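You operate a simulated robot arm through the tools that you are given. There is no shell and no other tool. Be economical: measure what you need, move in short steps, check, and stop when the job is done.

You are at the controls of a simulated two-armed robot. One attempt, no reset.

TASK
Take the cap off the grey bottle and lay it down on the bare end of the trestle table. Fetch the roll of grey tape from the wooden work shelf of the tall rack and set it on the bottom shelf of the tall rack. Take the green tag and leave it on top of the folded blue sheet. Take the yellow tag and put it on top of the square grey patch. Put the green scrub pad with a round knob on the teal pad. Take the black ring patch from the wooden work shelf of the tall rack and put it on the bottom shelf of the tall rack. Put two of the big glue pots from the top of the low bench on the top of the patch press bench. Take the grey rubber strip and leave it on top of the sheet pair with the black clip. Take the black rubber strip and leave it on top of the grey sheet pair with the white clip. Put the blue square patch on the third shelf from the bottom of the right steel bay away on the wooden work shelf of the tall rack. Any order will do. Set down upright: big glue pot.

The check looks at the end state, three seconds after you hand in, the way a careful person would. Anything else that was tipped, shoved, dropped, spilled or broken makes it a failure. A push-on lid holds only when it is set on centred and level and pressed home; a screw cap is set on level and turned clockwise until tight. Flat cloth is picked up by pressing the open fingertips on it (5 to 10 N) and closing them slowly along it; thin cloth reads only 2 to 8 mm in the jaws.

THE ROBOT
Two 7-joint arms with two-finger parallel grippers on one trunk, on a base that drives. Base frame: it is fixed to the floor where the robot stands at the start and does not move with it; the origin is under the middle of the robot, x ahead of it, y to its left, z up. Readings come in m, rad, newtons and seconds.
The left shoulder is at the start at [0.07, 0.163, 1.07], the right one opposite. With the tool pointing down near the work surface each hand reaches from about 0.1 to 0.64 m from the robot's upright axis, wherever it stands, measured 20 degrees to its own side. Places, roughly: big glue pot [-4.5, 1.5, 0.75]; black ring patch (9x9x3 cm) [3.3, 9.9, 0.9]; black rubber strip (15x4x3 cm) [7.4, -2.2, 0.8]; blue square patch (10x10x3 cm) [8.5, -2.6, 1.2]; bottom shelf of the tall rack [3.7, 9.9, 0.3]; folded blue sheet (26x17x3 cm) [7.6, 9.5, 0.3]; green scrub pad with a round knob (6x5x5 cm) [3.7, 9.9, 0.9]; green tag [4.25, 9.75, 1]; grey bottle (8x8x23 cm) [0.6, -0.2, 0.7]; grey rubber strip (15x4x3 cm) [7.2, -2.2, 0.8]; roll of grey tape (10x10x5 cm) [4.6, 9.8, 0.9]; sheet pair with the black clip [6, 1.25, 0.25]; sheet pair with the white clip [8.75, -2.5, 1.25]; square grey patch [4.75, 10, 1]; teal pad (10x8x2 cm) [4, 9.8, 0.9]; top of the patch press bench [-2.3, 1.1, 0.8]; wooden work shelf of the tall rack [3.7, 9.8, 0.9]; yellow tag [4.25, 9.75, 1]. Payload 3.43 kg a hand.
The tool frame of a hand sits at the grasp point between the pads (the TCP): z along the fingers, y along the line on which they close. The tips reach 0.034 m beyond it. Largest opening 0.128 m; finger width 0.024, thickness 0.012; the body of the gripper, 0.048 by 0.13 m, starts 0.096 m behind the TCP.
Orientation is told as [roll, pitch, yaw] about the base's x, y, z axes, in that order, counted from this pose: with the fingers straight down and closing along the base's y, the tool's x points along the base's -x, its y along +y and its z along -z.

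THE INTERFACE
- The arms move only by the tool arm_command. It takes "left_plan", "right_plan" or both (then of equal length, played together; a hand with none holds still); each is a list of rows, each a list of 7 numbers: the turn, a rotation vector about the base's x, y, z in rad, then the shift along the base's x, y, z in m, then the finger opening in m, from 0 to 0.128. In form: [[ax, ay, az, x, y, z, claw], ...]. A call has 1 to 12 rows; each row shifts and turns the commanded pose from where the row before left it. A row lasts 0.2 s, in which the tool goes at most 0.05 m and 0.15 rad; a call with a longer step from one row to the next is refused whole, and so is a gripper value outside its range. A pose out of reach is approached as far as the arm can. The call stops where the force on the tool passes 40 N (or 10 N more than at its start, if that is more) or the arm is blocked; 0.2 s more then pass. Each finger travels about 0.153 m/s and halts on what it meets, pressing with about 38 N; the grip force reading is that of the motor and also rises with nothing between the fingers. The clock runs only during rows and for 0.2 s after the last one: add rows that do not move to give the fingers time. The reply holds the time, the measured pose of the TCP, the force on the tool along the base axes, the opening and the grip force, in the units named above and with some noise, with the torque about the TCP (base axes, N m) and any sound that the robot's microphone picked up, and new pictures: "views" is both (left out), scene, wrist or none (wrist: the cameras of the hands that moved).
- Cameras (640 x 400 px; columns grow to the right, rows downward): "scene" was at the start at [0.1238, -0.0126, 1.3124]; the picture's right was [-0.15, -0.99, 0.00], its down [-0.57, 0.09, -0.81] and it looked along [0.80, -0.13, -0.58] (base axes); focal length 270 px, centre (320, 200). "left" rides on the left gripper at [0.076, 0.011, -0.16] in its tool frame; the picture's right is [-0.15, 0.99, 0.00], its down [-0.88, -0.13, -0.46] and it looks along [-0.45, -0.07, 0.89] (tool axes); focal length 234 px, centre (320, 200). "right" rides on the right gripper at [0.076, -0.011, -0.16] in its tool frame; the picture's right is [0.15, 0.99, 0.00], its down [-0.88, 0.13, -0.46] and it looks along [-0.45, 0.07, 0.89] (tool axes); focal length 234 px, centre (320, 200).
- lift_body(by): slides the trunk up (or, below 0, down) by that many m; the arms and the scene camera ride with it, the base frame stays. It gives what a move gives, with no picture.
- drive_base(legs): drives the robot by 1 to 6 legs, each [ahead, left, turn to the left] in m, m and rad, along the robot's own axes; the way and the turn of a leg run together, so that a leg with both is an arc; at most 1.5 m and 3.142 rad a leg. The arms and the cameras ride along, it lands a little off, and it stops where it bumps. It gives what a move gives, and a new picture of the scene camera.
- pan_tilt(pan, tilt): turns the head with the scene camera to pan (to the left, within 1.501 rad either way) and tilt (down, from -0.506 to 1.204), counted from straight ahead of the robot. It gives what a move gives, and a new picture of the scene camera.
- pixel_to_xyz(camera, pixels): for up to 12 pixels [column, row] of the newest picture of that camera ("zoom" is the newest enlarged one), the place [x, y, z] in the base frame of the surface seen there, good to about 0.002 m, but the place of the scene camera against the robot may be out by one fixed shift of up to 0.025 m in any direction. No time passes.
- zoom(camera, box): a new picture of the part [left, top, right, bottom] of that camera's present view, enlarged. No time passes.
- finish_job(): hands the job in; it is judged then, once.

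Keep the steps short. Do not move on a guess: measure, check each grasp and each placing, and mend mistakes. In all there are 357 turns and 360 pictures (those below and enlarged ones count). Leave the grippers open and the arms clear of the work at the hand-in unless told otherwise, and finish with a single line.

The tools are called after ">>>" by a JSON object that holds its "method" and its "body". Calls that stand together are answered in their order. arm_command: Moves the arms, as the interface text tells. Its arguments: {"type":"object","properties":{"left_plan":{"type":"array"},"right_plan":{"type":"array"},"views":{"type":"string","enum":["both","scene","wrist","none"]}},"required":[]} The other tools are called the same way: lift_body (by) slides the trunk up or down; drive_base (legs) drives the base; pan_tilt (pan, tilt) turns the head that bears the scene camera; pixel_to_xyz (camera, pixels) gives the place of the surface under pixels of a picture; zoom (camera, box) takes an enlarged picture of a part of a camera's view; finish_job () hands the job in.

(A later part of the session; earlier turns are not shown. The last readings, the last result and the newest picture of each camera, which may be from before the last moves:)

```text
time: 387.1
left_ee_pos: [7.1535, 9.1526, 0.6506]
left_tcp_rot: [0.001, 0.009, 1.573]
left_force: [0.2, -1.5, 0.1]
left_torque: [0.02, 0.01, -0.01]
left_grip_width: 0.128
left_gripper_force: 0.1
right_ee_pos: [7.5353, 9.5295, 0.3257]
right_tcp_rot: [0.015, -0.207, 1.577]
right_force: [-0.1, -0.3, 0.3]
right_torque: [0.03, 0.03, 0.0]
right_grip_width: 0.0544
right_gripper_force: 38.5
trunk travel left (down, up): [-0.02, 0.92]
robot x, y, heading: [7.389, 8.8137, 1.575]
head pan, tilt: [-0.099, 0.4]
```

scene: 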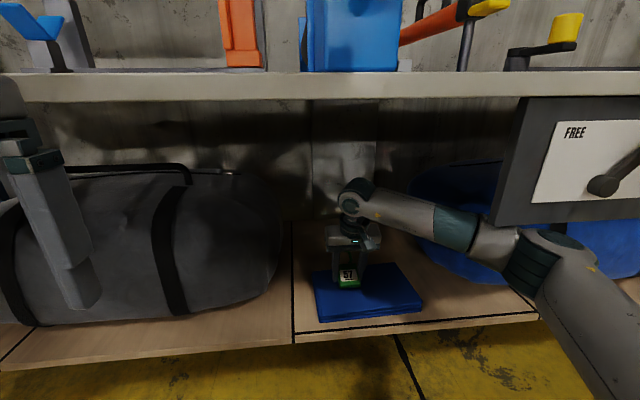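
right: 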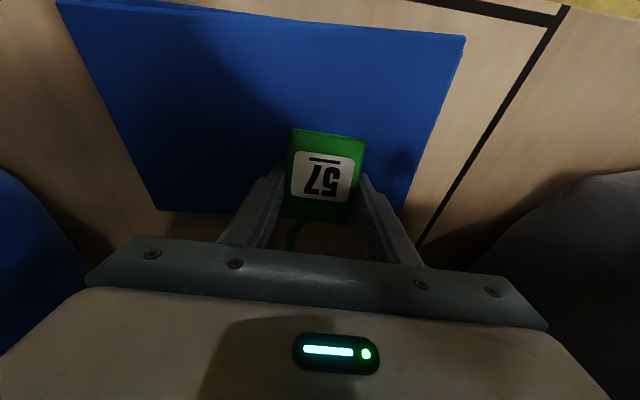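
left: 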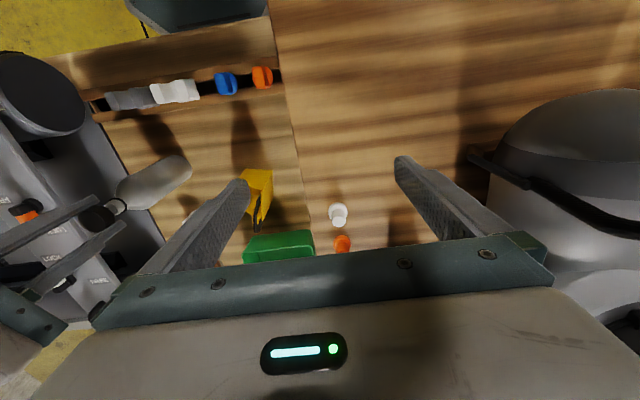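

>>> {"method": "arm_command", "body": {"right_plan": [[0, 0, 0, 0, 0, 0, 0.06], [0, 0, 0, 0, 0, 0, 0.07], [0, 0, 0, 0, 0, 0, 0.08], [0, 0, 0, 0, 0, 0.01, 0.08], [0, 0, 0, 0, -0.02, 0.01, 0.08], [0, 0, 0, 0, -0.03, 0.01, 0.08], [0, 0, 0, 0, -0.03, 0, 0.08], [0, 0, 0, 0, 0, 0, 0.08]], "views": "both"}}

```text
time: 389.1
left_ee_pos: [7.1483, 9.1557, 0.6494]
left_tcp_rot: [0.001, 0.019, 1.604]
left_force: [-0.4, -0.2, -0.5]
left_torque: [-0.07, 0.01, 0.0]
left_grip_width: 0.1278
left_gripper_force: 0.1
right_ee_pos: [7.5126, 9.4521, 0.3304]
right_tcp_rot: [0.005, -0.162, 1.621]
right_force: [0.6, 0.1, -0.3]
right_torque: [0.0, 0.0, 0.05]
right_grip_width: 0.0797
right_gripper_force: 0.0
trunk travel left (down, up): [-0.02, 0.92]
robot x, y, heading: [7.3944, 8.8155, 1.597]
head pan, tilt: [-0.099, 0.4]
stopped in row 8 (right hand): the arm was blocked; the commanded pose is now the measured one
```

scene: 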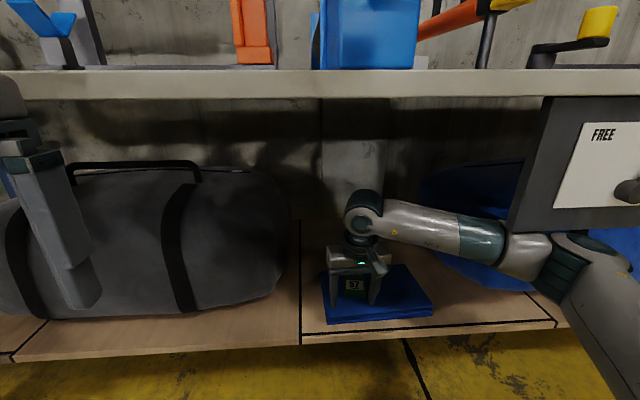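
right: 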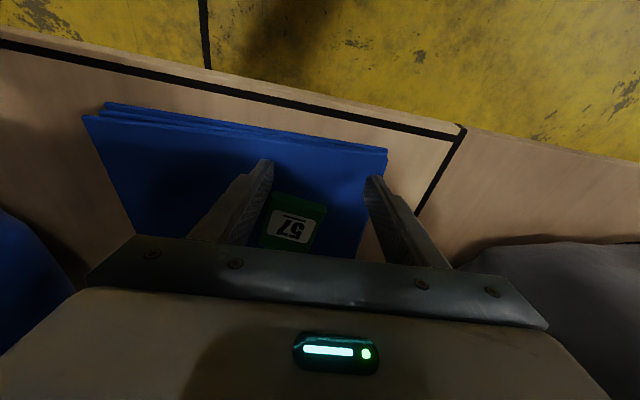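

The tag lies on the sheet. The forearm is touching the panel from below, so I'll withdraw straight back with the base instead of lifting.

>>> {"method": "drive_base", "body": {"legs": [[-0.12, 0, 0]]}}

>>> {"method": "drive_base", "body": {"legs": [[-0.25, 0, 0]]}}

>>> {"method": "zoom", "body": {"camera": "scene", "box": [240, 150, 480, 330]}}

```text
time: 390.4
left_ee_pos: [7.15, 9.0298, 0.6486]
left_tcp_rot: [-0.002, 0.008, 1.6]
left_force: [0.1, -0.4, -0.4]
left_torque: [0.01, 0.01, -0.02]
left_grip_width: 0.1281
left_gripper_force: 0.1
right_ee_pos: [7.5155, 9.3334, 0.3458]
right_tcp_rot: [0.004, -0.188, 1.617]
right_force: [0.3, -0.8, 0.5]
right_torque: [0.01, -0.02, 0.01]
right_grip_width: 0.0801
right_gripper_force: 0.1
trunk travel left (down, up): [-0.02, 0.92]
robot x, y, heading: [7.4014, 8.7006, 1.593]
head pan, tilt: [-0.099, 0.4]
```

scene: 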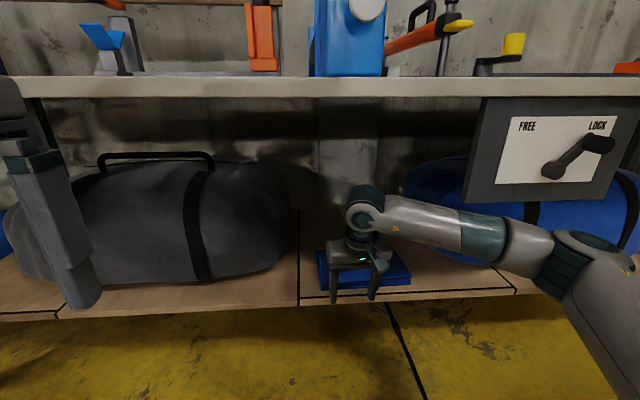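

```text
time: 392.2
left_ee_pos: [7.158, 8.7756, 0.6504]
left_tcp_rot: [-0.005, 0.007, 1.607]
left_force: [-0.1, 0.0, 0.2]
left_torque: [-0.05, 0.0, 0.03]
left_grip_width: 0.1282
left_gripper_force: 0.1
right_ee_pos: [7.5209, 9.0819, 0.3449]
right_tcp_rot: [0.002, -0.189, 1.624]
right_force: [0.1, -0.2, 0.0]
right_torque: [0.0, -0.05, 0.0]
right_grip_width: 0.0799
right_gripper_force: 0.1
trunk travel left (down, up): [-0.02, 0.92]
robot x, y, heading: [7.4075, 8.4444, 1.609]
head pan, tilt: [-0.099, 0.4]
```

scene: 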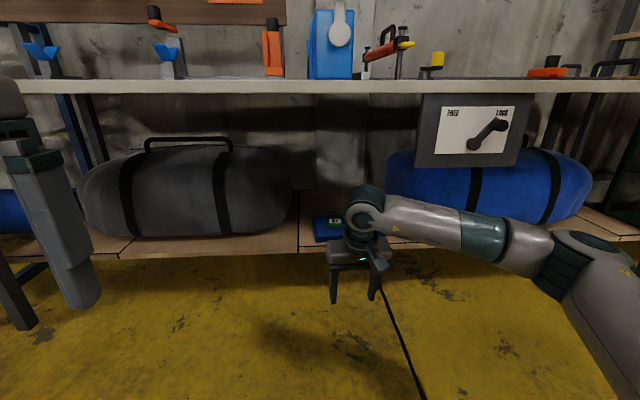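

```text
2.22 times, centred on (360, 240) of scene
```

zoom: 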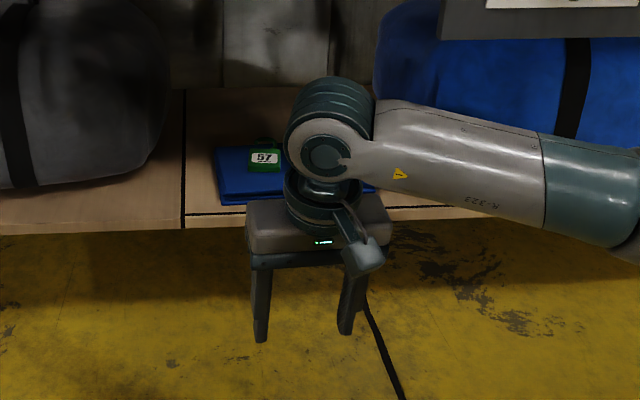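

The green tag rests on the sheet. Next is the steel bay area in the south. I'll raise the trunk and hand, then look around for a route.

>>> {"method": "lift_body", "body": {"by": 0.4}}

>>> {"method": "lift_body", "body": {"by": 0.15}}

>>> {"method": "arm_command", "body": {"right_plan": [[-0.09, 0, 0, 0, 0, 0.04, 0.08], [-0.09, 0, 0, 0, 0, 0.04, 0.1], [0, 0, 0, 0, 0, 0.04, 0.128], [0, 0, 0, 0, 0, 0.04, 0.128], [0, 0, 0, 0, 0, 0.04, 0.128], [0, 0, 0, 0, 0, 0.03, 0.128]], "views": "none"}}

>>> {"method": "drive_base", "body": {"legs": [[-0.2, 0, -1.57]]}}

>>> {"method": "pan_tilt", "body": {"pan": -0.8, "tilt": 0.25}}

>>> {"method": "pan_tilt", "body": {"pan": -1.5, "tilt": 0.25}}

```text
time: 396.0
left_ee_pos: [7.1568, 8.7763, 1.0498]
left_tcp_rot: [-0.004, 0.008, 1.605]
left_force: [0.6, 0.6, 1.0]
left_torque: [0.01, -0.03, -0.02]
left_grip_width: 0.1278
left_gripper_force: 0.1
right_ee_pos: [7.5201, 9.0813, 0.7468]
right_tcp_rot: [0.002, -0.19, 1.621]
right_force: [-0.6, -0.1, 0.2]
right_torque: [0.0, 0.02, 0.02]
right_grip_width: 0.08
right_gripper_force: 0.1
trunk travel left (down, up): [-0.42, 0.52]
robot x, y, heading: [7.402, 8.4486, 1.606]
head pan, tilt: [-0.099, 0.4]
```

```text
time: 397.8
left_ee_pos: [7.1572, 8.7763, 1.1999]
left_tcp_rot: [-0.003, 0.008, 1.605]
left_force: [-0.2, 0.1, 0.3]
left_torque: [-0.01, 0.02, 0.05]
left_grip_width: 0.1281
left_gripper_force: 0.1
right_ee_pos: [7.5194, 9.0824, 0.8965]
right_tcp_rot: [0.004, -0.188, 1.623]
right_force: [-0.2, -0.1, 0.2]
right_torque: [0.01, -0.02, 0.02]
right_grip_width: 0.0799
right_gripper_force: 0.1
trunk travel left (down, up): [-0.57, 0.37]
robot x, y, heading: [7.4097, 8.4475, 1.605]
head pan, tilt: [-0.099, 0.4]
```

```text
time: 399.2
left_ee_pos: [7.1558, 8.7752, 1.1993]
left_tcp_rot: [-0.003, 0.007, 1.605]
left_force: [0.2, 0.0, -0.4]
left_torque: [0.03, 0.01, 0.0]
left_grip_width: 0.1279
left_gripper_force: 0.0
right_ee_pos: [7.519, 9.079, 1.1302]
right_tcp_rot: [0.013, -0.011, 1.623]
right_force: [0.3, 0.1, 0.7]
right_torque: [0.01, -0.04, 0.03]
right_grip_width: 0.1283
right_gripper_force: 0.0
trunk travel left (down, up): [-0.57, 0.37]
robot x, y, heading: [7.4048, 8.4437, 1.602]
head pan, tilt: [-0.099, 0.4]
```

```text
time: 403.5
left_ee_pos: [7.6185, 8.56, 1.1999]
left_tcp_rot: [-0.004, 0.009, 0.011]
left_force: [0.6, 0.0, -0.4]
left_torque: [-0.02, 0.03, 0.02]
left_grip_width: 0.1279
left_gripper_force: 0.1
right_ee_pos: [7.9153, 8.1903, 1.1276]
right_tcp_rot: [0.012, -0.008, 0.029]
right_force: [-0.4, 0.2, -0.6]
right_torque: [-0.04, -0.03, 0.02]
right_grip_width: 0.1277
right_gripper_force: 0.0
trunk travel left (down, up): [-0.57, 0.37]
robot x, y, heading: [7.285, 8.3174, 0.012]
head pan, tilt: [-0.099, 0.4]
cut short: leg 1
```

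scene: 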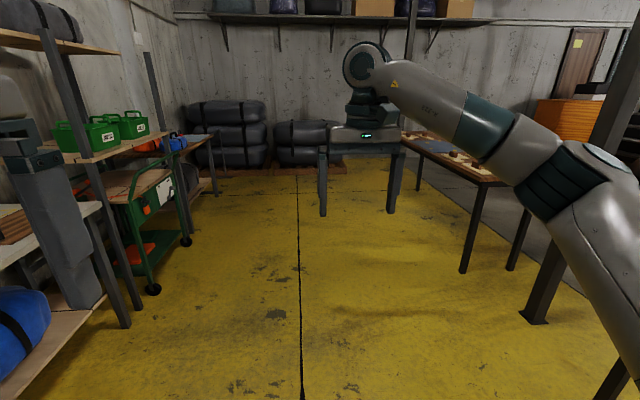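

```text
time: 404.5
left_ee_pos: [7.6194, 8.559, 1.2008]
left_tcp_rot: [-0.004, 0.009, 0.012]
left_force: [0.0, 1.0, 0.0]
left_torque: [-0.05, 0.0, 0.02]
left_grip_width: 0.1277
left_gripper_force: 0.0
right_ee_pos: [7.9147, 8.1912, 1.1286]
right_tcp_rot: [0.012, -0.009, 0.029]
right_force: [0.3, 0.1, -0.2]
right_torque: [0.02, -0.02, -0.04]
right_grip_width: 0.1281
right_gripper_force: 0.1
trunk travel left (down, up): [-0.57, 0.37]
robot x, y, heading: [7.287, 8.3167, 0.011]
head pan, tilt: [-0.799, 0.25]
```

scene: 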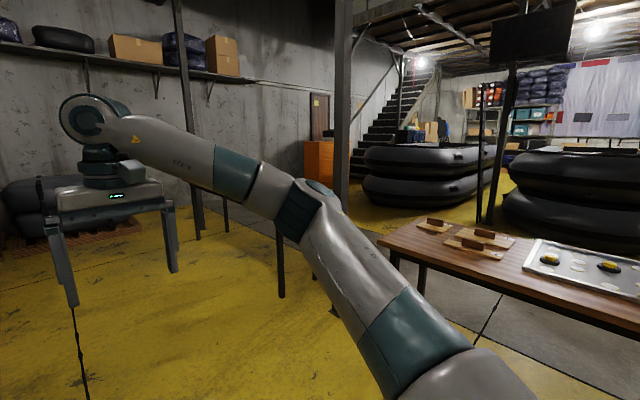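

```text
time: 405.6
left_ee_pos: [7.6183, 8.5587, 1.2001]
left_tcp_rot: [-0.002, 0.011, 0.013]
left_force: [0.0, 0.6, -0.6]
left_torque: [0.02, 0.0, 0.01]
left_grip_width: 0.1281
left_gripper_force: 0.1
right_ee_pos: [7.9152, 8.1908, 1.1277]
right_tcp_rot: [0.011, -0.007, 0.03]
right_force: [-0.1, 0.9, 0.9]
right_torque: [0.02, 0.0, -0.01]
right_grip_width: 0.128
right_gripper_force: 0.1
trunk travel left (down, up): [-0.57, 0.37]
robot x, y, heading: [7.283, 8.3159, 0.011]
head pan, tilt: [-1.499, 0.25]
```

scene: 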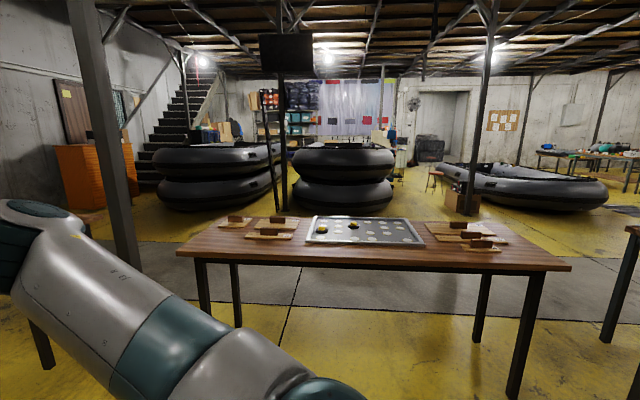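

I'll measure table ends, columns and boat gaps to plan the way south.

>>> {"method": "pixel_to_xyz", "body": {"camera": "scene", "pixels": [[180, 252], [570, 268], [612, 340], [125, 260], [515, 395], [415, 205], [395, 205], [445, 205], [285, 215], [270, 205], [350, 330], [160, 205]]}}

>>> {"method": "zoom", "body": {"camera": "scene", "box": [220, 60, 480, 230]}}

```text
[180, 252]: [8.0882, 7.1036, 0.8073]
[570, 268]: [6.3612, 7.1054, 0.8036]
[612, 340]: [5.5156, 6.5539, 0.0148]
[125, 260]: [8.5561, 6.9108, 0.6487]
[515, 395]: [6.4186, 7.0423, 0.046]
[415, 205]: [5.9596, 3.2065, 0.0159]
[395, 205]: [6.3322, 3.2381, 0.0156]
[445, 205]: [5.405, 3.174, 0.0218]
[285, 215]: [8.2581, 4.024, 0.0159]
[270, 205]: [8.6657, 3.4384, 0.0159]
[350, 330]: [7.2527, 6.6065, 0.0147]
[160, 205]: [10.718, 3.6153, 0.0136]
```

```text
2.35 times, centred on (350, 145) of scene
```

zoom: 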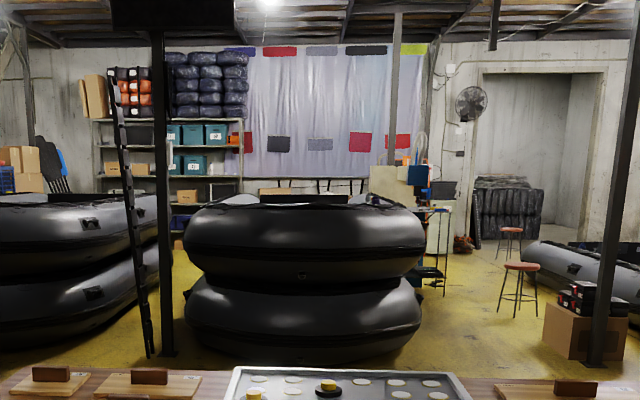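

The row can be passed at its east end. I'll check the space around the column near (8.5,6.9).

>>> {"method": "pan_tilt", "body": {"pan": -0.7, "tilt": 0.35}}

>>> {"method": "pixel_to_xyz", "body": {"camera": "scene", "pixels": [[215, 240], [245, 270], [255, 180], [300, 190], [290, 150], [180, 230], [320, 260], [170, 260], [230, 200]]}}

```text
time: 406.7
left_ee_pos: [7.6192, 8.5587, 1.2001]
left_tcp_rot: [-0.003, 0.009, 0.012]
left_force: [0.8, -0.7, -0.3]
left_torque: [0.01, -0.01, 0.02]
left_grip_width: 0.128
left_gripper_force: 0.0
right_ee_pos: [7.9155, 8.1907, 1.1287]
right_tcp_rot: [0.011, -0.008, 0.029]
right_force: [0.0, -0.4, 0.2]
right_torque: [-0.01, 0.0, 0.02]
right_grip_width: 0.1281
right_gripper_force: 0.0
trunk travel left (down, up): [-0.57, 0.37]
robot x, y, heading: [7.2837, 8.3161, 0.007]
head pan, tilt: [-0.7, 0.351]
```

scene: 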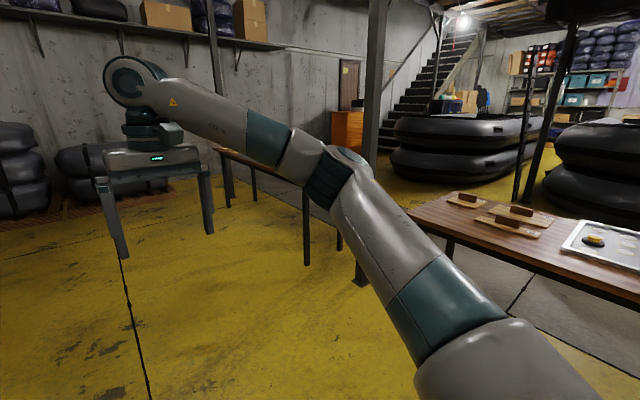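

```text
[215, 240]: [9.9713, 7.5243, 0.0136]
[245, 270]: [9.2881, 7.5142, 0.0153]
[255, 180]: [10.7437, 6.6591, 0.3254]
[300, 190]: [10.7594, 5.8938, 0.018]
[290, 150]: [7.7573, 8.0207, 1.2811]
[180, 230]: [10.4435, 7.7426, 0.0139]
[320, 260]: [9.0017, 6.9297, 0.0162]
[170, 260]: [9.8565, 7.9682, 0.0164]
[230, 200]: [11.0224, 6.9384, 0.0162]
```

Another table hides behind my arm. I'll turn to face south for a clear view of the gaps.

>>> {"method": "drive_base", "body": {"legs": [[0, 0, -1.57]]}}

>>> {"method": "pan_tilt", "body": {"pan": -0.75, "tilt": 0.3}}

>>> {"method": "pan_tilt", "body": {"pan": 0.6, "tilt": 0.3}}

```text
time: 410.9
left_ee_pos: [7.5268, 7.9824, 1.2001]
left_tcp_rot: [-0.003, 0.009, -1.553]
left_force: [-0.5, 1.0, 0.4]
left_torque: [-0.01, 0.0, -0.02]
left_grip_width: 0.1283
left_gripper_force: 0.1
right_ee_pos: [7.1599, 7.6839, 1.1279]
right_tcp_rot: [0.01, -0.009, -1.538]
right_force: [0.0, -0.6, 0.4]
right_torque: [-0.02, 0.02, 0.0]
right_grip_width: 0.128
right_gripper_force: 0.1
trunk travel left (down, up): [-0.57, 0.37]
robot x, y, heading: [7.281, 8.3138, -1.555]
head pan, tilt: [-0.7, 0.351]
```

scene: 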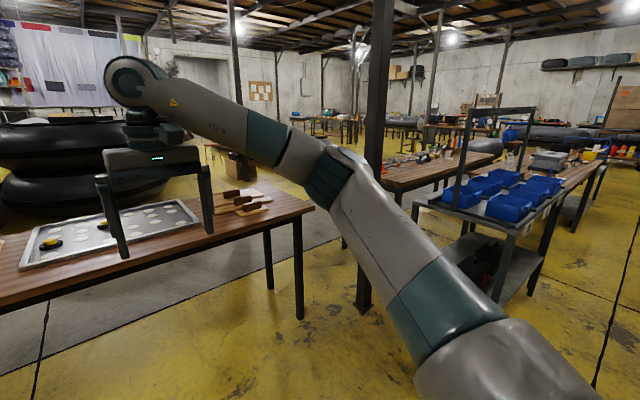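

```text
time: 411.6
left_ee_pos: [7.5258, 7.9816, 1.1996]
left_tcp_rot: [-0.002, 0.008, -1.554]
left_force: [-0.1, 1.0, 0.7]
left_torque: [-0.01, -0.02, 0.01]
left_grip_width: 0.1284
left_gripper_force: 0.0
right_ee_pos: [7.1599, 7.6833, 1.1286]
right_tcp_rot: [0.012, -0.008, -1.537]
right_force: [-0.2, 0.7, 0.2]
right_torque: [0.0, -0.03, 0.04]
right_grip_width: 0.1279
right_gripper_force: 0.0
trunk travel left (down, up): [-0.57, 0.37]
robot x, y, heading: [7.2828, 8.3166, -1.554]
head pan, tilt: [-0.75, 0.3]
```

scene: 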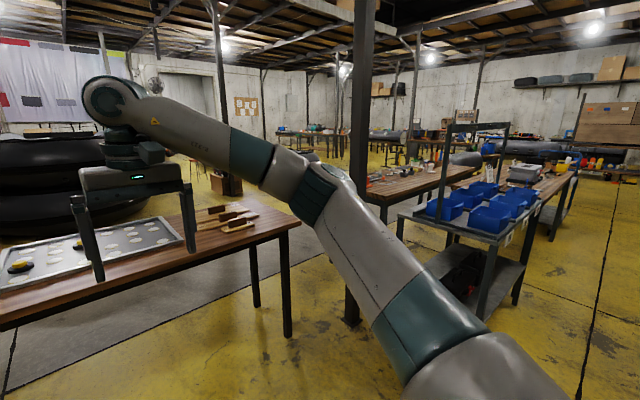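

```text
time: 413.1
left_ee_pos: [7.5258, 7.9823, 1.1993]
left_tcp_rot: [-0.003, 0.009, -1.552]
left_force: [-0.3, 0.7, -0.2]
left_torque: [0.0, -0.01, 0.0]
left_grip_width: 0.1279
left_gripper_force: 0.0
right_ee_pos: [7.16, 7.685, 1.1279]
right_tcp_rot: [0.012, -0.009, -1.539]
right_force: [0.5, -0.4, -1.0]
right_torque: [0.0, -0.01, 0.0]
right_grip_width: 0.128
right_gripper_force: 0.1
trunk travel left (down, up): [-0.57, 0.37]
robot x, y, heading: [7.2857, 8.3172, -1.552]
head pan, tilt: [0.6, 0.3]
```

scene: 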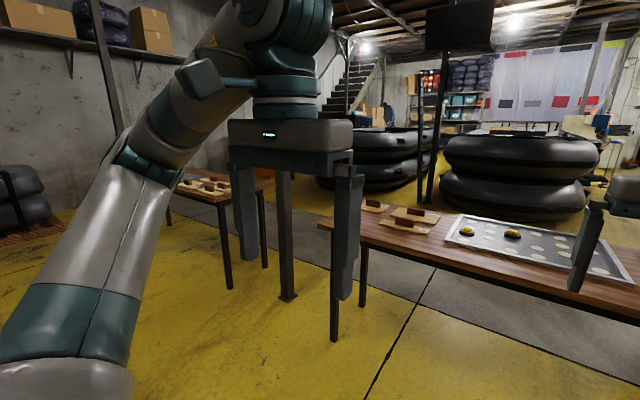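

Columns stand in those gaps, so I can't pass. I know the central aisle at x≈2 is open. I'll go back west along the lane and then south.

>>> {"method": "drive_base", "body": {"legs": [[-0.15, 0, -1.57], [1.0, -0.25, 0], [1.5, 0, 0], [1.5, 0, 0]]}}

>>> {"method": "pan_tilt", "body": {"pan": 0.5, "tilt": 0.4}}

```text
time: 436.5
left_ee_pos: [3.0296, 8.5551, 1.1999]
left_tcp_rot: [-0.003, 0.009, 3.116]
left_force: [0.8, 1.2, 0.8]
left_torque: [0.0, -0.01, 0.02]
left_grip_width: 0.1281
left_gripper_force: 0.0
right_ee_pos: [2.7464, 8.9334, 1.1281]
right_tcp_rot: [0.013, -0.007, 3.134]
right_force: [-0.2, 0.9, -0.2]
right_torque: [0.0, -0.03, 0.02]
right_grip_width: 0.1279
right_gripper_force: 0.1
trunk travel left (down, up): [-0.57, 0.37]
robot x, y, heading: [3.3695, 8.7853, 3.117]
head pan, tilt: [0.6, 0.3]
```

scene: 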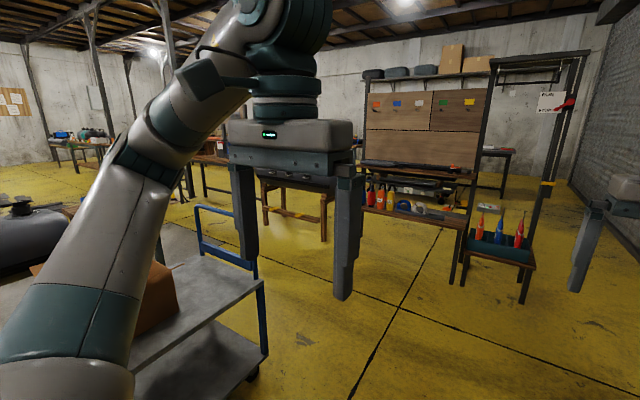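

```text
time: 437.1
left_ee_pos: [3.028, 8.5545, 1.1997]
left_tcp_rot: [-0.003, 0.008, 3.118]
left_force: [-0.2, 0.3, -0.3]
left_torque: [-0.01, 0.0, -0.01]
left_grip_width: 0.128
left_gripper_force: 0.0
right_ee_pos: [2.7465, 8.9338, 1.1285]
right_tcp_rot: [0.014, -0.009, 3.133]
right_force: [-0.5, 0.4, -0.3]
right_torque: [0.01, -0.01, 0.01]
right_grip_width: 0.1279
right_gripper_force: 0.0
trunk travel left (down, up): [-0.57, 0.37]
robot x, y, heading: [3.3712, 8.782, 3.114]
head pan, tilt: [0.499, 0.4]
```

scene: 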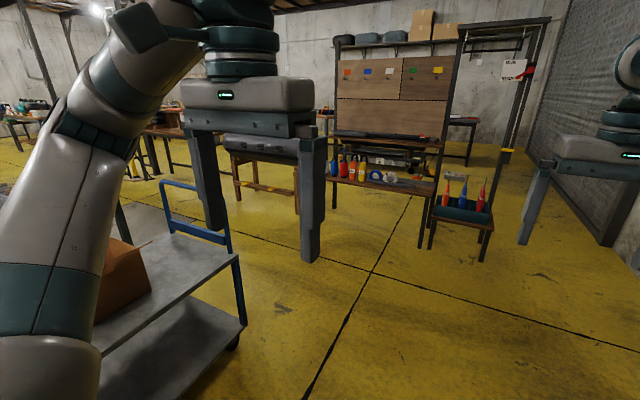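

>>> {"method": "pixel_to_xyz", "body": {"camera": "scene", "pixels": [[240, 340], [240, 260], [298, 205], [335, 200], [195, 200], [250, 230]]}}

>>> {"method": "drive_base", "body": {"legs": [[1.45, 0, 0.02]]}}

>>> {"method": "pan_tilt", "body": {"pan": 1.4, "tilt": 0.4}}

```text
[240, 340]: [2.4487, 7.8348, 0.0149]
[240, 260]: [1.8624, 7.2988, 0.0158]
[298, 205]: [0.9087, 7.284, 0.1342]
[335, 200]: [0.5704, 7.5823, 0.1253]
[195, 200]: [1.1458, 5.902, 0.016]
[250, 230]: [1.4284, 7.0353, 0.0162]
```

```text
time: 444.3
left_ee_pos: [1.587, 8.5755, 1.1993]
left_tcp_rot: [-0.005, 0.009, 3.13]
left_force: [0.2, 0.1, 0.2]
left_torque: [0.04, -0.02, -0.03]
left_grip_width: 0.128
left_gripper_force: 0.0
right_ee_pos: [1.3002, 8.951, 1.127]
right_tcp_rot: [0.015, -0.009, -3.133]
right_force: [0.8, 0.0, -0.6]
right_torque: [-0.03, 0.02, -0.01]
right_grip_width: 0.1279
right_gripper_force: 0.0
trunk travel left (down, up): [-0.57, 0.37]
robot x, y, heading: [1.927, 8.8119, 3.131]
head pan, tilt: [0.499, 0.4]
```

scene: 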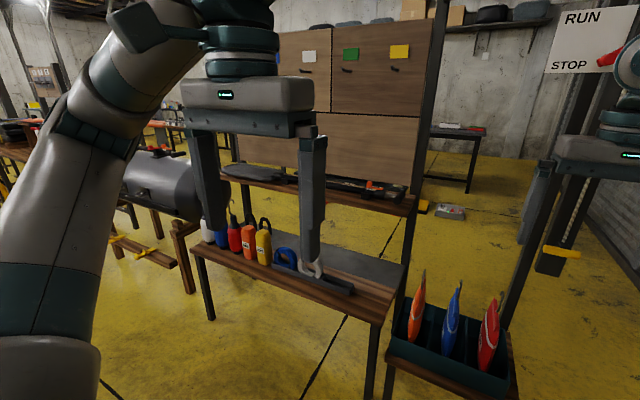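

```text
time: 445.5
left_ee_pos: [1.5875, 8.5756, 1.1997]
left_tcp_rot: [-0.003, 0.008, 3.131]
left_force: [-0.5, -0.1, 0.3]
left_torque: [0.03, 0.01, 0.02]
left_grip_width: 0.1281
left_gripper_force: 0.0
right_ee_pos: [1.2995, 8.9502, 1.1277]
right_tcp_rot: [0.011, -0.009, -3.134]
right_force: [-0.3, -0.7, -0.6]
right_torque: [0.0, 0.02, 0.0]
right_grip_width: 0.1279
right_gripper_force: 0.0
trunk travel left (down, up): [-0.57, 0.37]
robot x, y, heading: [1.933, 8.8138, 3.13]
head pan, tilt: [1.4, 0.4]
```

scene: 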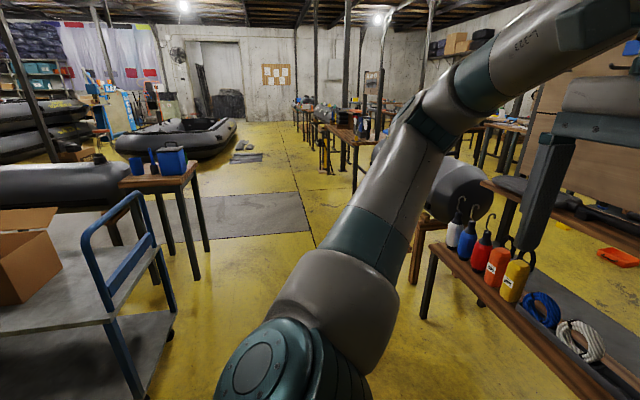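

>>> {"method": "pixel_to_xyz", "body": {"camera": "scene", "pixels": [[208, 250], [175, 255], [200, 165], [425, 315], [435, 255], [410, 285], [400, 195], [330, 170], [235, 140], [150, 160], [280, 250], [265, 160]]}}

```text
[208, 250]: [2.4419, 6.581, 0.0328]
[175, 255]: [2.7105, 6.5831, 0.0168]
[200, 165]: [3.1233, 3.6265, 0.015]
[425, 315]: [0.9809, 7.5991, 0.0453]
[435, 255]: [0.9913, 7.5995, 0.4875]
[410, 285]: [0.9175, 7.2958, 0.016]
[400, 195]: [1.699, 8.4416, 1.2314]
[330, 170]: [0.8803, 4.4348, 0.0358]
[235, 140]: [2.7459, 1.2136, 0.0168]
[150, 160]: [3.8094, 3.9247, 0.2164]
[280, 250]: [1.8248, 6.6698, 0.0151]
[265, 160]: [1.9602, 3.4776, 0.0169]
```

The aisle spans x 1.0–2.44 here. I'll turn south and drive along x≈1.75.

>>> {"method": "drive_base", "body": {"legs": [[0, 0, 1.57], [1.5, -0.15, 0], [1.5, 0, 0], [1.5, 0, 0]]}}

>>> {"method": "pan_tilt", "body": {"pan": 0.5, "tilt": 0.3}}

```text
refused: leg 2 is longer than a leg can be; nothing moved
```

```text
time: 446.7
left_ee_pos: [1.5882, 8.575, 1.2002]
left_tcp_rot: [-0.002, 0.009, 3.13]
left_force: [0.2, -0.1, 0.1]
left_torque: [0.03, 0.0, -0.02]
left_grip_width: 0.1281
left_gripper_force: 0.1
right_ee_pos: [1.2991, 8.9498, 1.1283]
right_tcp_rot: [0.012, -0.009, -3.133]
right_force: [-0.3, -0.4, 0.6]
right_torque: [0.0, 0.02, 0.01]
right_grip_width: 0.1281
right_gripper_force: 0.0
trunk travel left (down, up): [-0.57, 0.37]
robot x, y, heading: [1.9301, 8.8064, 3.13]
head pan, tilt: [0.499, 0.3]
```

scene: 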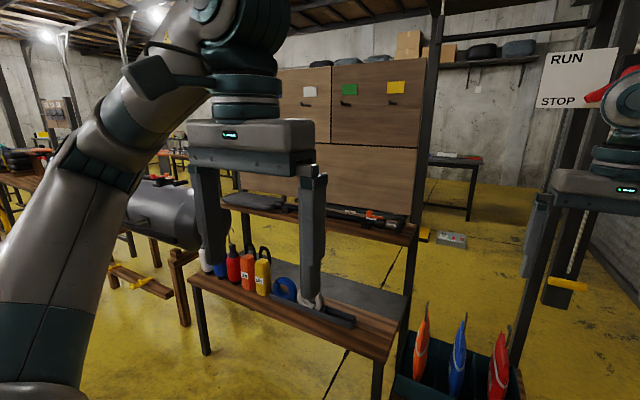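

>>> {"method": "drive_base", "body": {"legs": [[0, 0, 1.57], [1.4, -0.15, 0], [1.5, 0, 0], [1.5, 0, 0]]}}

>>> {"method": "pan_tilt", "body": {"pan": 0.6, "tilt": 0.3}}

```text
time: 471.3
left_ee_pos: [1.7594, 4.1183, 1.2014]
left_tcp_rot: [-0.004, 0.009, -1.642]
left_force: [-0.3, 0.1, -0.6]
left_torque: [-0.02, 0.0, 0.0]
left_grip_width: 0.128
left_gripper_force: 0.0
right_ee_pos: [1.368, 3.8549, 1.1286]
right_tcp_rot: [0.012, -0.008, -1.625]
right_force: [-0.4, 0.0, -0.2]
right_torque: [0.01, 0.01, 0.01]
right_grip_width: 0.1279
right_gripper_force: 0.1
trunk travel left (down, up): [-0.57, 0.37]
robot x, y, heading: [1.545, 4.4719, -1.649]
head pan, tilt: [0.499, 0.3]
```

scene: 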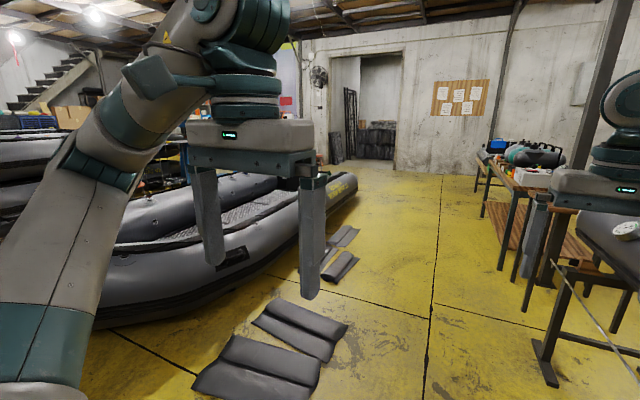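

```text
time: 472.0
left_ee_pos: [1.7605, 4.118, 1.2]
left_tcp_rot: [-0.002, 0.008, -1.642]
left_force: [0.2, -0.4, -0.6]
left_torque: [-0.02, -0.02, -0.04]
left_grip_width: 0.1281
left_gripper_force: 0.1
right_ee_pos: [1.3675, 3.8545, 1.1286]
right_tcp_rot: [0.012, -0.011, -1.627]
right_force: [-0.1, 0.2, 0.1]
right_torque: [0.01, -0.02, -0.01]
right_grip_width: 0.128
right_gripper_force: 0.0
trunk travel left (down, up): [-0.57, 0.37]
robot x, y, heading: [1.5506, 4.4747, -1.645]
head pan, tilt: [0.6, 0.3]
```

scene: 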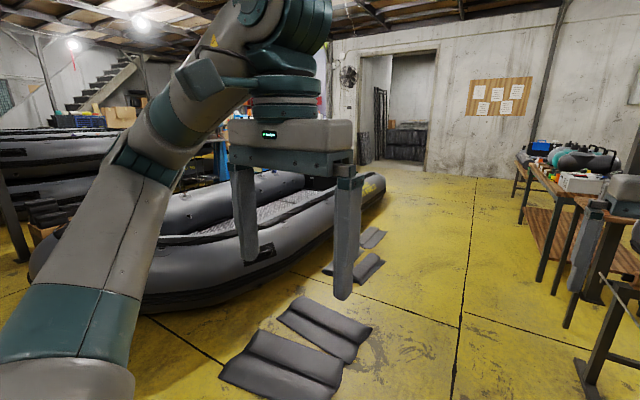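

Dark rolled items lie on the floor by the boat. I'll measure the clear strip.

>>> {"method": "pixel_to_xyz", "body": {"camera": "scene", "pixels": [[340, 385], [370, 330], [385, 268], [385, 235], [585, 390], [525, 280], [560, 320], [390, 195], [600, 290], [420, 180], [350, 200]]}}

```text
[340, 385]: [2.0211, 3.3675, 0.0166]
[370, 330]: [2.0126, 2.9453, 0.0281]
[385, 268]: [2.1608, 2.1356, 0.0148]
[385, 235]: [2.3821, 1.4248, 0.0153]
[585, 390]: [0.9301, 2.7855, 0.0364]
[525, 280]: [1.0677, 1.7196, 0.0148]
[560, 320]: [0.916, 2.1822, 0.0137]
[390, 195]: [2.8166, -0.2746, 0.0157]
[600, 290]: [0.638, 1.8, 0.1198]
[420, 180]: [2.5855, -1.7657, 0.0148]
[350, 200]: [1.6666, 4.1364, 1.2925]
```

The clear strip is x 1.0–2.0. I'll straighten and go on south along x≈1.5.

>>> {"method": "drive_base", "body": {"legs": [[0, 0, 0.08], [1.5, 0, 0], [1.5, 0, 0], [1.2, 0, 0]]}}

>>> {"method": "pan_tilt", "body": {"pan": 1.3, "tilt": 0.3}}

```text
time: 492.7
left_ee_pos: [1.7484, -0.0872, 1.1996]
left_tcp_rot: [-0.003, 0.008, -1.571]
left_force: [-0.5, 0.5, -0.5]
left_torque: [0.01, 0.02, 0.0]
left_grip_width: 0.1281
left_gripper_force: 0.0
right_ee_pos: [1.3752, -0.3796, 1.1274]
right_tcp_rot: [0.01, -0.009, -1.554]
right_force: [-0.1, -0.9, -0.2]
right_torque: [-0.02, 0.02, 0.0]
right_grip_width: 0.1278
right_gripper_force: 0.1
trunk travel left (down, up): [-0.57, 0.37]
robot x, y, heading: [1.5121, 0.2525, -1.568]
head pan, tilt: [0.6, 0.3]
```

scene: 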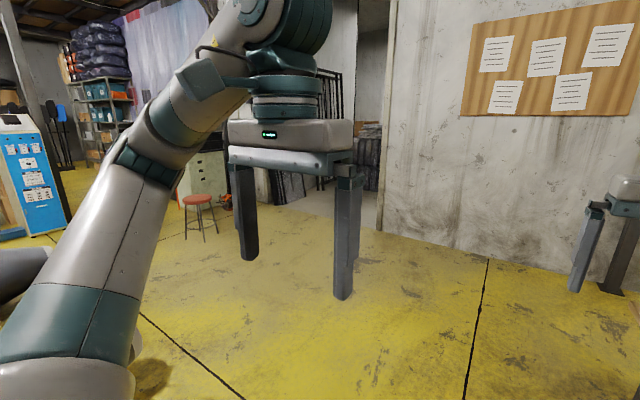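

```text
time: 493.8
left_ee_pos: [1.7464, -0.0872, 1.2005]
left_tcp_rot: [-0.004, 0.009, -1.57]
left_force: [-0.9, 0.3, -0.3]
left_torque: [0.05, 0.01, 0.02]
left_grip_width: 0.1279
left_gripper_force: 0.0
right_ee_pos: [1.3758, -0.38, 1.1284]
right_tcp_rot: [0.013, -0.011, -1.553]
right_force: [-0.2, 0.2, 0.3]
right_torque: [0.0, 0.0, 0.02]
right_grip_width: 0.1281
right_gripper_force: 0.1
trunk travel left (down, up): [-0.57, 0.37]
robot x, y, heading: [1.513, 0.2524, -1.569]
head pan, tilt: [1.3, 0.3]
```

scene: 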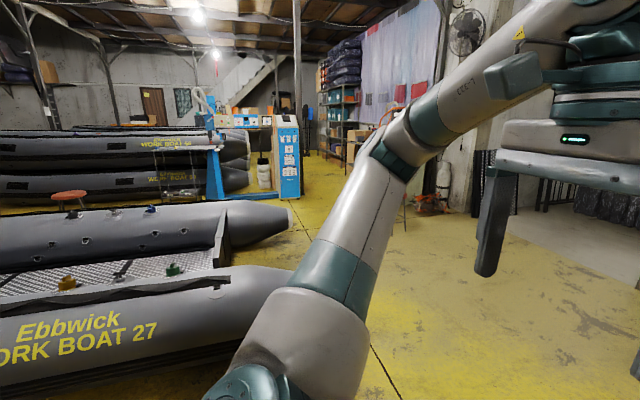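

I'll go on to y≈-0.7, turn east, and look along the aisle.

>>> {"method": "drive_base", "body": {"legs": [[0.9, 0, 0], [0, 0, 1.57]]}}

>>> {"method": "pan_tilt", "body": {"pan": 0.0, "tilt": 0.25}}

```text
time: 502.4
left_ee_pos: [1.8394, -0.4153, 1.2005]
left_tcp_rot: [-0.004, 0.008, 0.007]
left_force: [0.1, 0.2, -0.8]
left_torque: [-0.06, 0.01, -0.03]
left_grip_width: 0.1277
left_gripper_force: 0.0
right_ee_pos: [2.1339, -0.786, 1.1283]
right_tcp_rot: [0.014, -0.01, 0.023]
right_force: [-0.7, 1.0, -0.8]
right_torque: [0.01, -0.02, 0.0]
right_grip_width: 0.1283
right_gripper_force: 0.0
trunk travel left (down, up): [-0.57, 0.37]
robot x, y, heading: [1.5011, -0.654, 0.007]
head pan, tilt: [1.3, 0.3]
```

scene: 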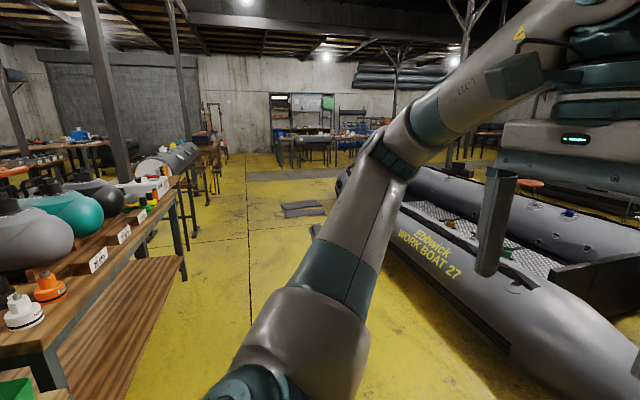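

```text
time: 503.9
left_ee_pos: [1.8398, -0.4156, 1.2004]
left_tcp_rot: [-0.004, 0.01, 0.009]
left_force: [-0.6, -0.4, -0.1]
left_torque: [0.03, -0.01, -0.03]
left_grip_width: 0.1282
left_gripper_force: 0.1
right_ee_pos: [2.1339, -0.7861, 1.1288]
right_tcp_rot: [0.013, -0.01, 0.024]
right_force: [-0.7, 0.0, -0.1]
right_torque: [-0.01, 0.0, 0.0]
right_grip_width: 0.1278
right_gripper_force: 0.1
trunk travel left (down, up): [-0.57, 0.37]
robot x, y, heading: [1.5019, -0.6575, 0.009]
head pan, tilt: [0.0, 0.25]
```

scene: 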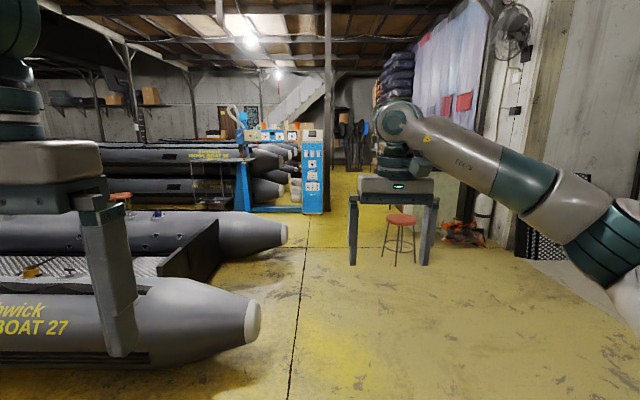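

>>> {"method": "zoom", "body": {"camera": "scene", "box": [230, 50, 520, 270]}}

>>> {"method": "pixel_to_xyz", "body": {"camera": "scene", "pixels": [[285, 235], [380, 255], [415, 260], [260, 320], [320, 210], [245, 210], [333, 190], [345, 200], [460, 240], [500, 245], [300, 220], [440, 190]]}}

```text
1.82 times, centred on (375, 160) of scene
```

zoom: 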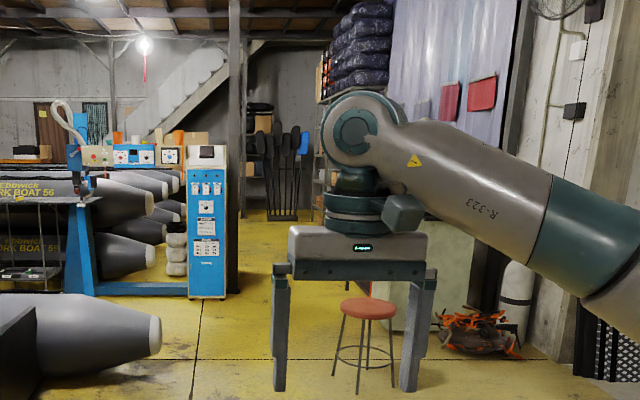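

```text
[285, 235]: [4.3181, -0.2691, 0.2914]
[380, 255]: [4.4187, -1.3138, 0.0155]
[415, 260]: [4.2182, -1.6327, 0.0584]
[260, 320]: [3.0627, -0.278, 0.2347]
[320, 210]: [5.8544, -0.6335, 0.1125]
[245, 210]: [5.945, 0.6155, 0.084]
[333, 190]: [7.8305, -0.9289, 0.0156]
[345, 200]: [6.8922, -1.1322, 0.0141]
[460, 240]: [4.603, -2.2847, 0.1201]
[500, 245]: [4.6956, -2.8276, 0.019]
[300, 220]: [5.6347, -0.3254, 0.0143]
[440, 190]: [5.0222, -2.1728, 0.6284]
```

The way east runs between the boat noses and the stool (4.4,-1.3), then between the blue unit (y≥-0.63) and the green cabinet. I'll drive on to x≈4.9.

>>> {"method": "drive_base", "body": {"legs": [[1.4, -0.12, -0.01], [1.5, 0, 0], [0.6, -0.1, 0]]}}

>>> {"method": "pan_tilt", "body": {"pan": -0.5, "tilt": 0.25}}

>>> {"method": "pan_tilt", "body": {"pan": 0.6, "tilt": 0.3}}

```text
time: 521.0
left_ee_pos: [5.3562, -0.6265, 1.1997]
left_tcp_rot: [-0.004, 0.008, 0.012]
left_force: [-0.4, 0.1, -1.0]
left_torque: [-0.02, -0.01, 0.01]
left_grip_width: 0.128
left_gripper_force: 0.1
right_ee_pos: [5.6532, -0.995, 1.1278]
right_tcp_rot: [0.013, -0.01, 0.03]
right_force: [-0.2, 0.5, 0.2]
right_torque: [0.0, 0.01, 0.01]
right_grip_width: 0.1282
right_gripper_force: 0.0
trunk travel left (down, up): [-0.57, 0.37]
robot x, y, heading: [5.0204, -0.8684, 0.014]
head pan, tilt: [0.0, 0.25]
```

scene: 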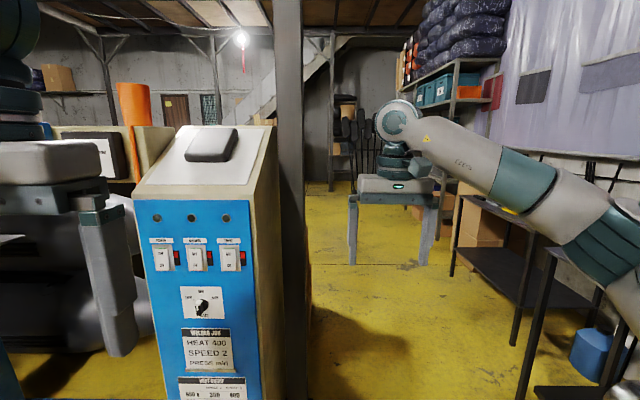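

```text
time: 522.0
left_ee_pos: [5.3559, -0.6263, 1.1994]
left_tcp_rot: [-0.004, 0.008, 0.012]
left_force: [-0.6, -0.2, -0.6]
left_torque: [0.0, 0.0, 0.0]
left_grip_width: 0.1279
left_gripper_force: 0.1
right_ee_pos: [5.6521, -0.9951, 1.1287]
right_tcp_rot: [0.014, -0.013, 0.031]
right_force: [-0.6, -0.2, -0.9]
right_torque: [-0.01, 0.0, 0.0]
right_grip_width: 0.1279
right_gripper_force: 0.1
trunk travel left (down, up): [-0.57, 0.37]
robot x, y, heading: [5.0163, -0.8703, 0.01]
head pan, tilt: [-0.499, 0.25]
```

scene: 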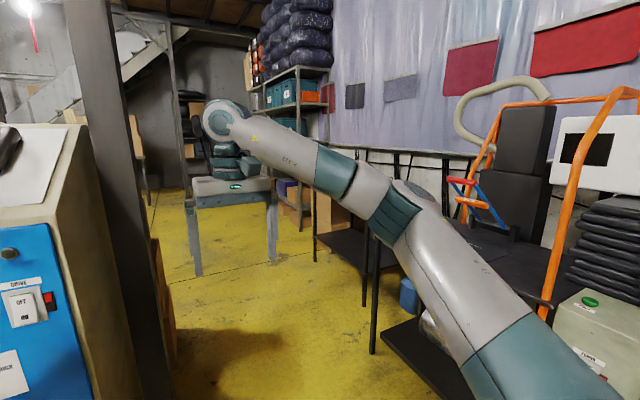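

```text
time: 523.3
left_ee_pos: [5.3564, -0.6265, 1.2003]
left_tcp_rot: [-0.004, 0.008, 0.011]
left_force: [-0.4, 0.3, -0.1]
left_torque: [-0.02, -0.02, -0.01]
left_grip_width: 0.128
left_gripper_force: 0.0
right_ee_pos: [5.6515, -0.9961, 1.1274]
right_tcp_rot: [0.011, -0.01, 0.03]
right_force: [-0.2, 0.2, 0.0]
right_torque: [-0.03, 0.03, 0.02]
right_grip_width: 0.1281
right_gripper_force: 0.2
trunk travel left (down, up): [-0.57, 0.37]
robot x, y, heading: [5.02, -0.8688, 0.007]
head pan, tilt: [0.6, 0.3]
```

scene: 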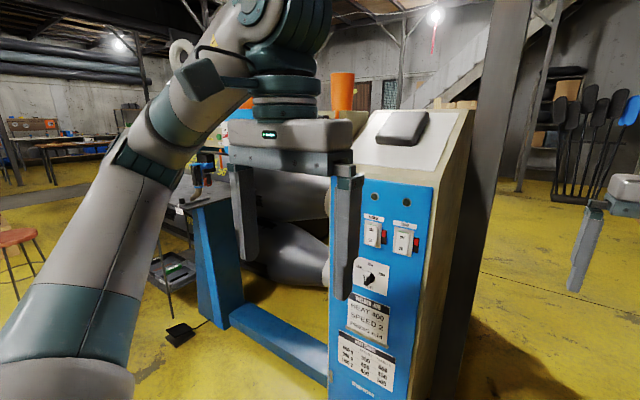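

The aisle is clear past the welding unit. I'll drive to x≈6.8 and look right at the table with the strips.

>>> {"method": "drive_base", "body": {"legs": [[0.9, -0.22, 0], [0.9, 0, 0]]}}

>>> {"method": "pan_tilt", "body": {"pan": -1.0, "tilt": 0.45}}

>>> {"method": "pan_tilt", "body": {"pan": -0.4, "tilt": 0.25}}

```text
time: 526.3
left_ee_pos: [5.8585, -0.738, 1.2002]
left_tcp_rot: [-0.001, 0.031, 0.018]
left_force: [-0.5, -1.1, 0.3]
left_torque: [-0.01, -0.03, 0.02]
left_grip_width: 0.128
left_gripper_force: 0.1
right_ee_pos: [6.1617, -1.1069, 1.13]
right_tcp_rot: [0.012, -0.011, 0.031]
right_force: [-0.8, 0.3, -0.3]
right_torque: [-0.02, -0.05, -0.02]
right_grip_width: 0.1282
right_gripper_force: 0.3
trunk travel left (down, up): [-0.57, 0.37]
robot x, y, heading: [5.532, -0.9842, 0.013]
head pan, tilt: [0.6, 0.3]
stopped in leg 1: the force on the tool passed its limit at 156 N (the readings are from after the stop); the commanded pose is now the measured one
```

scene: 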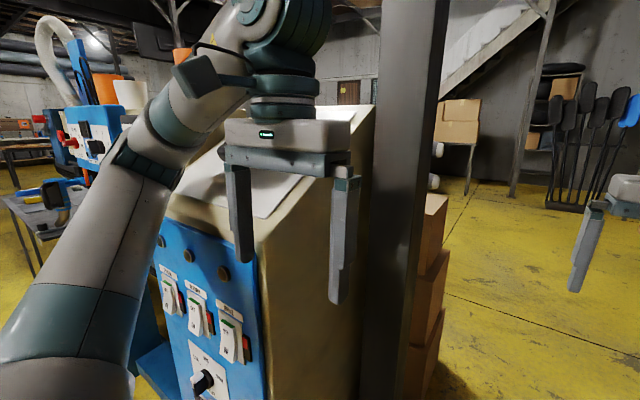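

```text
time: 528.0
left_ee_pos: [5.86, -0.7375, 1.1988]
left_tcp_rot: [0.002, 0.033, 0.019]
left_force: [-4.9, 0.5, -0.1]
left_torque: [-0.04, 0.11, 0.27]
left_grip_width: 0.1279
left_gripper_force: 0.0
right_ee_pos: [6.1642, -1.1073, 1.1284]
right_tcp_rot: [0.013, -0.009, 0.031]
right_force: [-0.2, -0.1, -0.3]
right_torque: [-0.04, 0.0, 0.04]
right_grip_width: 0.128
right_gripper_force: 0.0
trunk travel left (down, up): [-0.57, 0.37]
robot x, y, heading: [5.5343, -0.9798, 0.017]
head pan, tilt: [-1.0, 0.45]
```

scene: 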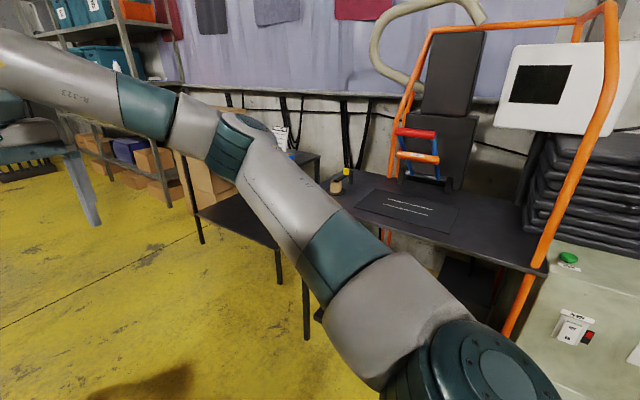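

```text
time: 529.0
left_ee_pos: [5.8599, -0.7387, 1.2]
left_tcp_rot: [0.002, 0.033, 0.02]
left_force: [-3.4, 0.4, 0.2]
left_torque: [-0.03, 0.1, 0.3]
left_grip_width: 0.1281
left_gripper_force: 0.2
right_ee_pos: [6.1634, -1.1066, 1.1281]
right_tcp_rot: [0.012, -0.012, 0.03]
right_force: [-0.3, 0.9, -1.0]
right_torque: [-0.03, -0.07, 0.01]
right_grip_width: 0.1279
right_gripper_force: 0.0
trunk travel left (down, up): [-0.57, 0.37]
robot x, y, heading: [5.5287, -0.9831, 0.013]
head pan, tilt: [-0.4, 0.25]
```

scene: 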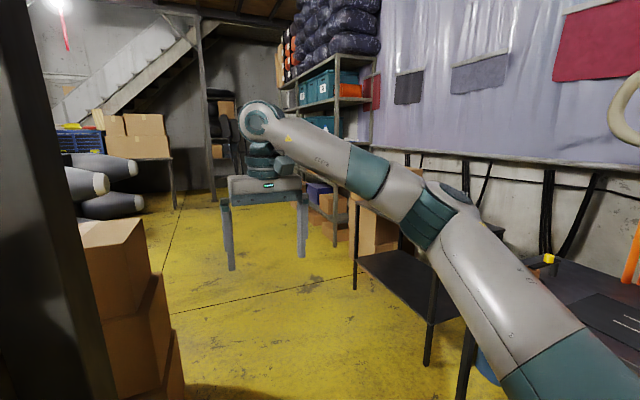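

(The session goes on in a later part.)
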